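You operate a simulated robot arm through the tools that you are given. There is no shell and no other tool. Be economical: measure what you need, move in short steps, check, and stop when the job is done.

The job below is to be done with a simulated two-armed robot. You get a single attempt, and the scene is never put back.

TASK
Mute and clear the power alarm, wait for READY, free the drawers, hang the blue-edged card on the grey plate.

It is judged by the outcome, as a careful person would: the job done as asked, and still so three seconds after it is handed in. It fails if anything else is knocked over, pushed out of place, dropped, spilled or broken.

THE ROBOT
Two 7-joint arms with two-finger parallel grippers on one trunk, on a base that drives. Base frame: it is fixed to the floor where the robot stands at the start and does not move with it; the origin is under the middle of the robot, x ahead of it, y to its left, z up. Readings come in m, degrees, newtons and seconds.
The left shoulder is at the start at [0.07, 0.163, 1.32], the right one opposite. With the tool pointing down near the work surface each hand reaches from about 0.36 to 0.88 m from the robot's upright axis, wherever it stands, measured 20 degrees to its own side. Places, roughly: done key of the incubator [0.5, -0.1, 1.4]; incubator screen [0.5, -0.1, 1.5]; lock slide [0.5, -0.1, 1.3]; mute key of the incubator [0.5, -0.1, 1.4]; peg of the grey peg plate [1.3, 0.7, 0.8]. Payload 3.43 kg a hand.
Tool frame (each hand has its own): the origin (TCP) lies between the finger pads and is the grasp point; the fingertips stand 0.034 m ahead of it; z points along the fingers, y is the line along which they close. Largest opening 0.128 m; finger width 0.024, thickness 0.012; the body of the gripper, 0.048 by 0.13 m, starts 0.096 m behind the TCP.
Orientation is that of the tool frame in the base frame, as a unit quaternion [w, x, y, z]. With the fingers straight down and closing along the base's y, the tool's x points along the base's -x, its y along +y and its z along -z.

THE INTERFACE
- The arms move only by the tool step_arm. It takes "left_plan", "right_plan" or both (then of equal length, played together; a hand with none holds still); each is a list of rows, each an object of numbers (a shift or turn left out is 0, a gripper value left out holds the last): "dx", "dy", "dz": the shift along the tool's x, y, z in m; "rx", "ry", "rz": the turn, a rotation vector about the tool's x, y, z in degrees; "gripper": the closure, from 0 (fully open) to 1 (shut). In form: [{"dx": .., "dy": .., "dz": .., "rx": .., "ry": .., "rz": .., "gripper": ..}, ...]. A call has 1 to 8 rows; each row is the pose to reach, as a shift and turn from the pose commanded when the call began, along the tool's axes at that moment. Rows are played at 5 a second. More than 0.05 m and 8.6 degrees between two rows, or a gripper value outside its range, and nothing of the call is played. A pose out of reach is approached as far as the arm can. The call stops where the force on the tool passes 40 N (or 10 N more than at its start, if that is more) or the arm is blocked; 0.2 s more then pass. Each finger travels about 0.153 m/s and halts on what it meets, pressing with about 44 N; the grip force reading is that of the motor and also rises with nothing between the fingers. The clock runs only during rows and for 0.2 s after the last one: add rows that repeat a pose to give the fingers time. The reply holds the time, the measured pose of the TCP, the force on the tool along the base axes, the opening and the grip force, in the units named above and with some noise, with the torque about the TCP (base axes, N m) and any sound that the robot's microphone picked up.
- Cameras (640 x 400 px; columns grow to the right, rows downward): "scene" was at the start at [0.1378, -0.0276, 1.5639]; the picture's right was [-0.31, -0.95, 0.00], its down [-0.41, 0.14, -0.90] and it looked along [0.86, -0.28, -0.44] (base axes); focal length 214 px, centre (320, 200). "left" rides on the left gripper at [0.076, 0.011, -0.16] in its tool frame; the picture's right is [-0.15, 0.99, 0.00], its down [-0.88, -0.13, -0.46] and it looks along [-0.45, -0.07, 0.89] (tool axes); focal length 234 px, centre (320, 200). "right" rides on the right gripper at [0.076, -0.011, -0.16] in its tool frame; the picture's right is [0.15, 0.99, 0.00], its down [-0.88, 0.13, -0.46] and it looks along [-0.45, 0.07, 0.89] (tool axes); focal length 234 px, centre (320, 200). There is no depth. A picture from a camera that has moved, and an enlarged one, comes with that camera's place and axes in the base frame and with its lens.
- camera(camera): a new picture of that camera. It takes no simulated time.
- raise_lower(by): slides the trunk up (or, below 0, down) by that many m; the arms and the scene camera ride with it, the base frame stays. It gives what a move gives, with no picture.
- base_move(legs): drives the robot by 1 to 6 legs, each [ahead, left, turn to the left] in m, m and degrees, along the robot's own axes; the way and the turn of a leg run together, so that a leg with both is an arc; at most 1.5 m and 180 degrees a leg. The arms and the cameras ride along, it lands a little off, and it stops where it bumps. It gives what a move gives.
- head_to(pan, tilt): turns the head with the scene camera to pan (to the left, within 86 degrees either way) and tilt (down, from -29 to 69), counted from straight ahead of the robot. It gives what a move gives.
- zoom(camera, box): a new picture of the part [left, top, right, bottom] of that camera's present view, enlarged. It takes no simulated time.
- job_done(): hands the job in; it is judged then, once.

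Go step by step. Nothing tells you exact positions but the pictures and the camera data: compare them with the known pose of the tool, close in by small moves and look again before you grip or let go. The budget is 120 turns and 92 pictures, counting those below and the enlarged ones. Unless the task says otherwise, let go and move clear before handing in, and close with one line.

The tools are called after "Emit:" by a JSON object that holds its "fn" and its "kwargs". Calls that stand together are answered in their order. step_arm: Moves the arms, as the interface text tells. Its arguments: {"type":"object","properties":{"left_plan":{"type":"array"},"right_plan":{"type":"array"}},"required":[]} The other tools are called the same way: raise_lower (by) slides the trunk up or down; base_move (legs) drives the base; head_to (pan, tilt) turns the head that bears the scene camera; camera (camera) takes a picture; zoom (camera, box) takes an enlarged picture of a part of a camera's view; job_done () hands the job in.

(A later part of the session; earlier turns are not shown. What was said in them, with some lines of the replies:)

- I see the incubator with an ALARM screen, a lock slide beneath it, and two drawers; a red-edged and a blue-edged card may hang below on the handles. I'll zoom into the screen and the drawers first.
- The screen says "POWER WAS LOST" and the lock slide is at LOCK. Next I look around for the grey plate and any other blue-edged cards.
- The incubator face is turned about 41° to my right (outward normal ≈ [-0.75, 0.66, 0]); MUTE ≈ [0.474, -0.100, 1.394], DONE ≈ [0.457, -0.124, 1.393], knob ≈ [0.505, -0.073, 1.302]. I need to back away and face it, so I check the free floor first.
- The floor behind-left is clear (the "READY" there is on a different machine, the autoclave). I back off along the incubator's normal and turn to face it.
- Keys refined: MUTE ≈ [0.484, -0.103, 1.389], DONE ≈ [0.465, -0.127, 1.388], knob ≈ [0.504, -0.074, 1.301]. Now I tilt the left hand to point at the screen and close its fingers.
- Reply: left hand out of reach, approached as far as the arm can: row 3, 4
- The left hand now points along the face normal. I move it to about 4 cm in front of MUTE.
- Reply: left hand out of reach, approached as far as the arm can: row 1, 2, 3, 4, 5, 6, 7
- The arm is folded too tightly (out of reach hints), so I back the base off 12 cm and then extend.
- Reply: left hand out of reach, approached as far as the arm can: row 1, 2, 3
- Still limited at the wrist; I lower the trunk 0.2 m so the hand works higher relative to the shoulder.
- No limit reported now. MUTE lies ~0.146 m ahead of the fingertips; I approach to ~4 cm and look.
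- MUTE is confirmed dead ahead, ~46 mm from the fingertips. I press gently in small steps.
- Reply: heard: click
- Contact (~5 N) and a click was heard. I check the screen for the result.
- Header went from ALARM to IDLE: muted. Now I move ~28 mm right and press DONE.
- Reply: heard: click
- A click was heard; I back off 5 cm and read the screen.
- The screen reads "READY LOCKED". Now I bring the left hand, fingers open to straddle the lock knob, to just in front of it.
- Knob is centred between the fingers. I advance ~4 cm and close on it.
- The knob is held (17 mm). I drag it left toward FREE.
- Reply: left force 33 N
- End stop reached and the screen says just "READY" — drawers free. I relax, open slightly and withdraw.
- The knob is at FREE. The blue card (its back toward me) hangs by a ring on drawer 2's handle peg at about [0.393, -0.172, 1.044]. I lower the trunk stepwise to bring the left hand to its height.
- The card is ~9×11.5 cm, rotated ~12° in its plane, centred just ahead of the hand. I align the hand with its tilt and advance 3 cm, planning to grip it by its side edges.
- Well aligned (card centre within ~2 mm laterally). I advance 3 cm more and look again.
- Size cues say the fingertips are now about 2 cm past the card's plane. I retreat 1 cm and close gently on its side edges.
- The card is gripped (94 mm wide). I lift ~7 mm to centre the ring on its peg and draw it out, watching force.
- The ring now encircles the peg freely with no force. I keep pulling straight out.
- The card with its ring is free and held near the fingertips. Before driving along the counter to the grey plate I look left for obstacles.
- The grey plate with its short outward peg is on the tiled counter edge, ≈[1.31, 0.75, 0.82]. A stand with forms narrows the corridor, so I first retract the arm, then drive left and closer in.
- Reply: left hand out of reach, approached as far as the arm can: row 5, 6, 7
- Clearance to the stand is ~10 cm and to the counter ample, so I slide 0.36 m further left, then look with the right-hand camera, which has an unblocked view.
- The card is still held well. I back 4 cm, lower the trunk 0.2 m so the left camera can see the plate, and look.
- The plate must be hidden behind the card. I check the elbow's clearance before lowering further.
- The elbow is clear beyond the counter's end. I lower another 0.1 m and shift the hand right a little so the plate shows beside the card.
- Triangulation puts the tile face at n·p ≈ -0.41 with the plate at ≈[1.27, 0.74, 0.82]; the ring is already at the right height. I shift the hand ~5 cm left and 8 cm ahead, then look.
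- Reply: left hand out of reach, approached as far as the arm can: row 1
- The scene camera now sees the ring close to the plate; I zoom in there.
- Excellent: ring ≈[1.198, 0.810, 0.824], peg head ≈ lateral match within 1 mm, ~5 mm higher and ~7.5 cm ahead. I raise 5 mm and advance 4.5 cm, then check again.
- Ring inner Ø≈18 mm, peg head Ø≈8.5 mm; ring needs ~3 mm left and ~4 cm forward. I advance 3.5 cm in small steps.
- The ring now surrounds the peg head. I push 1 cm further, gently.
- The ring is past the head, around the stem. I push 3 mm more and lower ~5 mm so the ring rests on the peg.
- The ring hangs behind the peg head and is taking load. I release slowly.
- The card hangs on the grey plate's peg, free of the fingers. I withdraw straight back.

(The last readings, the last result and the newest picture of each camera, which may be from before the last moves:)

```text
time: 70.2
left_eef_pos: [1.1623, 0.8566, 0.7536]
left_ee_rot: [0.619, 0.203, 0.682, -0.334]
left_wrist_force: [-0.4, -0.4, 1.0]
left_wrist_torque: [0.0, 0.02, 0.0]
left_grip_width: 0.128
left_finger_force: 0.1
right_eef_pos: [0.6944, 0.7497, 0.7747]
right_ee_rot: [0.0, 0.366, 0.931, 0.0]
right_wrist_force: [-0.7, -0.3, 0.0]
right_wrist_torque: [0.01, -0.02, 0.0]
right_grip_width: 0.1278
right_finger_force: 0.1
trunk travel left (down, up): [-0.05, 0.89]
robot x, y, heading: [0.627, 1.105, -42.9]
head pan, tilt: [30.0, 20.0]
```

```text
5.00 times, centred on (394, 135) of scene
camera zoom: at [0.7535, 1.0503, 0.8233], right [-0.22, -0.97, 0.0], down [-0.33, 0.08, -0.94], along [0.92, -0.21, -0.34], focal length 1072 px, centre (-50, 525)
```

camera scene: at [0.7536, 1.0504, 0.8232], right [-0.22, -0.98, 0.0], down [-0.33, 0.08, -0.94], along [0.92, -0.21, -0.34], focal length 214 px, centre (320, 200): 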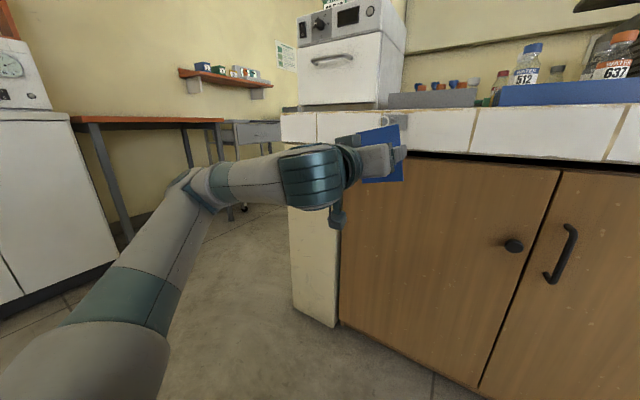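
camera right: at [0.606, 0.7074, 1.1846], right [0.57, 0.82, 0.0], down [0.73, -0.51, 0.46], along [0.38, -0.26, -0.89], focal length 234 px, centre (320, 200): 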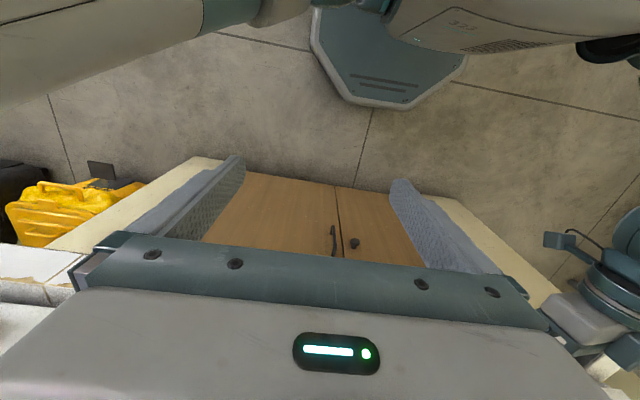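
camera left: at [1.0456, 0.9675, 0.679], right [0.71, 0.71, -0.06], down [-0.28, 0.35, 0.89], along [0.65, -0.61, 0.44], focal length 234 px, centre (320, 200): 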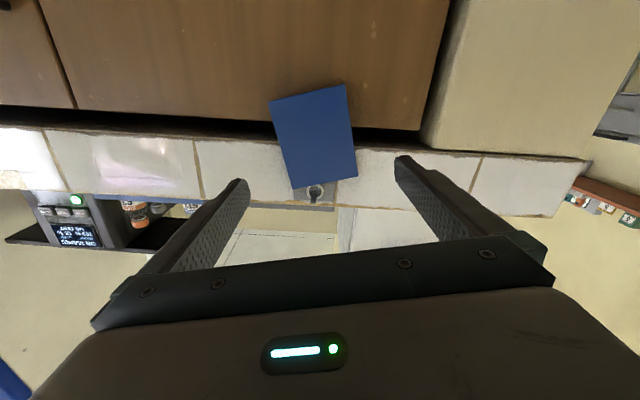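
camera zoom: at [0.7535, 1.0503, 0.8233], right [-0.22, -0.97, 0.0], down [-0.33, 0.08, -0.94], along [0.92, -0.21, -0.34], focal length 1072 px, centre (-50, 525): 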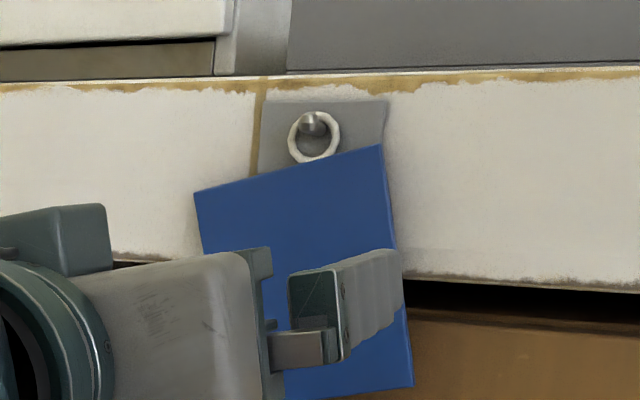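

The card hangs steadily. One last check that the incubator still shows READY.

Emit:
{"fn": "head_to", "kwargs": {"pan": -52, "tilt": -20}}

Emit:
{"fn": "camera", "kwargs": {"camera": "scene"}}

```text
time: 71.7
left_eef_pos: [1.1625, 0.8565, 0.7541]
left_ee_rot: [0.618, 0.205, 0.681, -0.336]
left_wrist_force: [0.7, 0.9, 0.3]
left_wrist_torque: [-0.01, 0.0, 0.05]
left_grip_width: 0.1284
left_finger_force: 0.0
right_eef_pos: [0.6924, 0.7495, 0.7753]
right_ee_rot: [0.0, 0.365, 0.931, 0.0]
right_wrist_force: [-0.3, 0.2, 0.4]
right_wrist_torque: [0.01, 0.01, -0.01]
right_grip_width: 0.1277
right_finger_force: 0.2
trunk travel left (down, up): [-0.05, 0.89]
robot x, y, heading: [0.6272, 1.1006, -42.7]
head pan, tilt: [-52.0, -20.0]
```

```text
24 pictures are left
camera scene: at [0.6564, 0.9952, 0.8848], right [-1.0, 0.08, 0.0], down [-0.03, -0.34, -0.94], along [-0.08, -0.94, 0.34], focal length 214 px, centre (320, 200)
```

scene: 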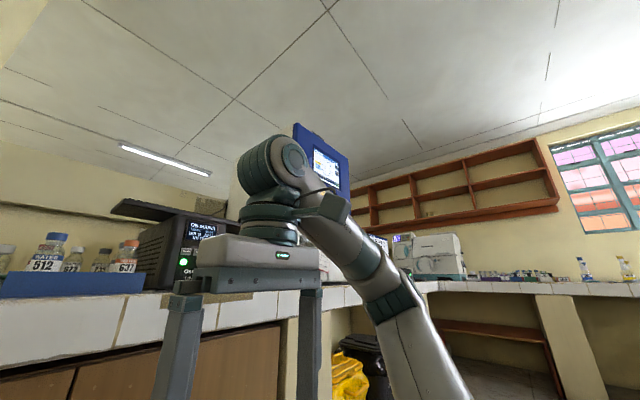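

Emit:
{"fn": "zoom", "kwargs": {"camera": "scene", "box": [290, 125, 354, 190]}}

```text
6.15 times, centred on (322, 158) of scene
camera zoom: at [0.6564, 0.9952, 0.8848], right [-1.0, 0.08, 0.0], down [-0.03, -0.34, -0.94], along [-0.08, -0.94, 0.34], focal length 1320 px, centre (308, 462)
```

zoom: 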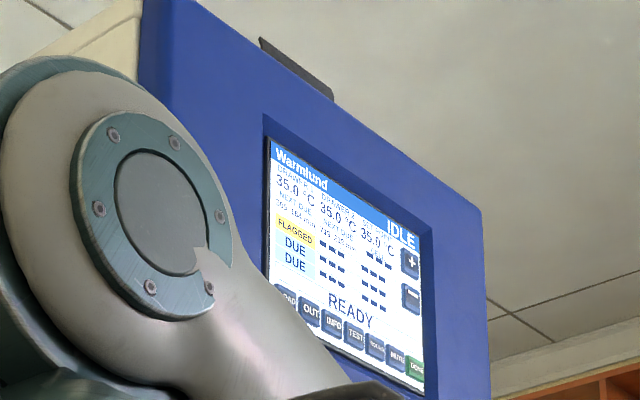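

The screen still shows READY, the slide is at FREE, and the blue card hangs on the grey plate with the hand clear of it. I'm handing in.

Emit:
{"fn": "job_done", "kwargs": {}}

```text
The job is handed in.
```

The power alarm is muted and cleared, the screen shows READY, the lock slide is at FREE, and the blue card hangs from the grey plate's peg. The card was hanging back-out on drawer 2, so I never saw its printed face; I took it for the blue-edged one by its colour and hung it the same way round.
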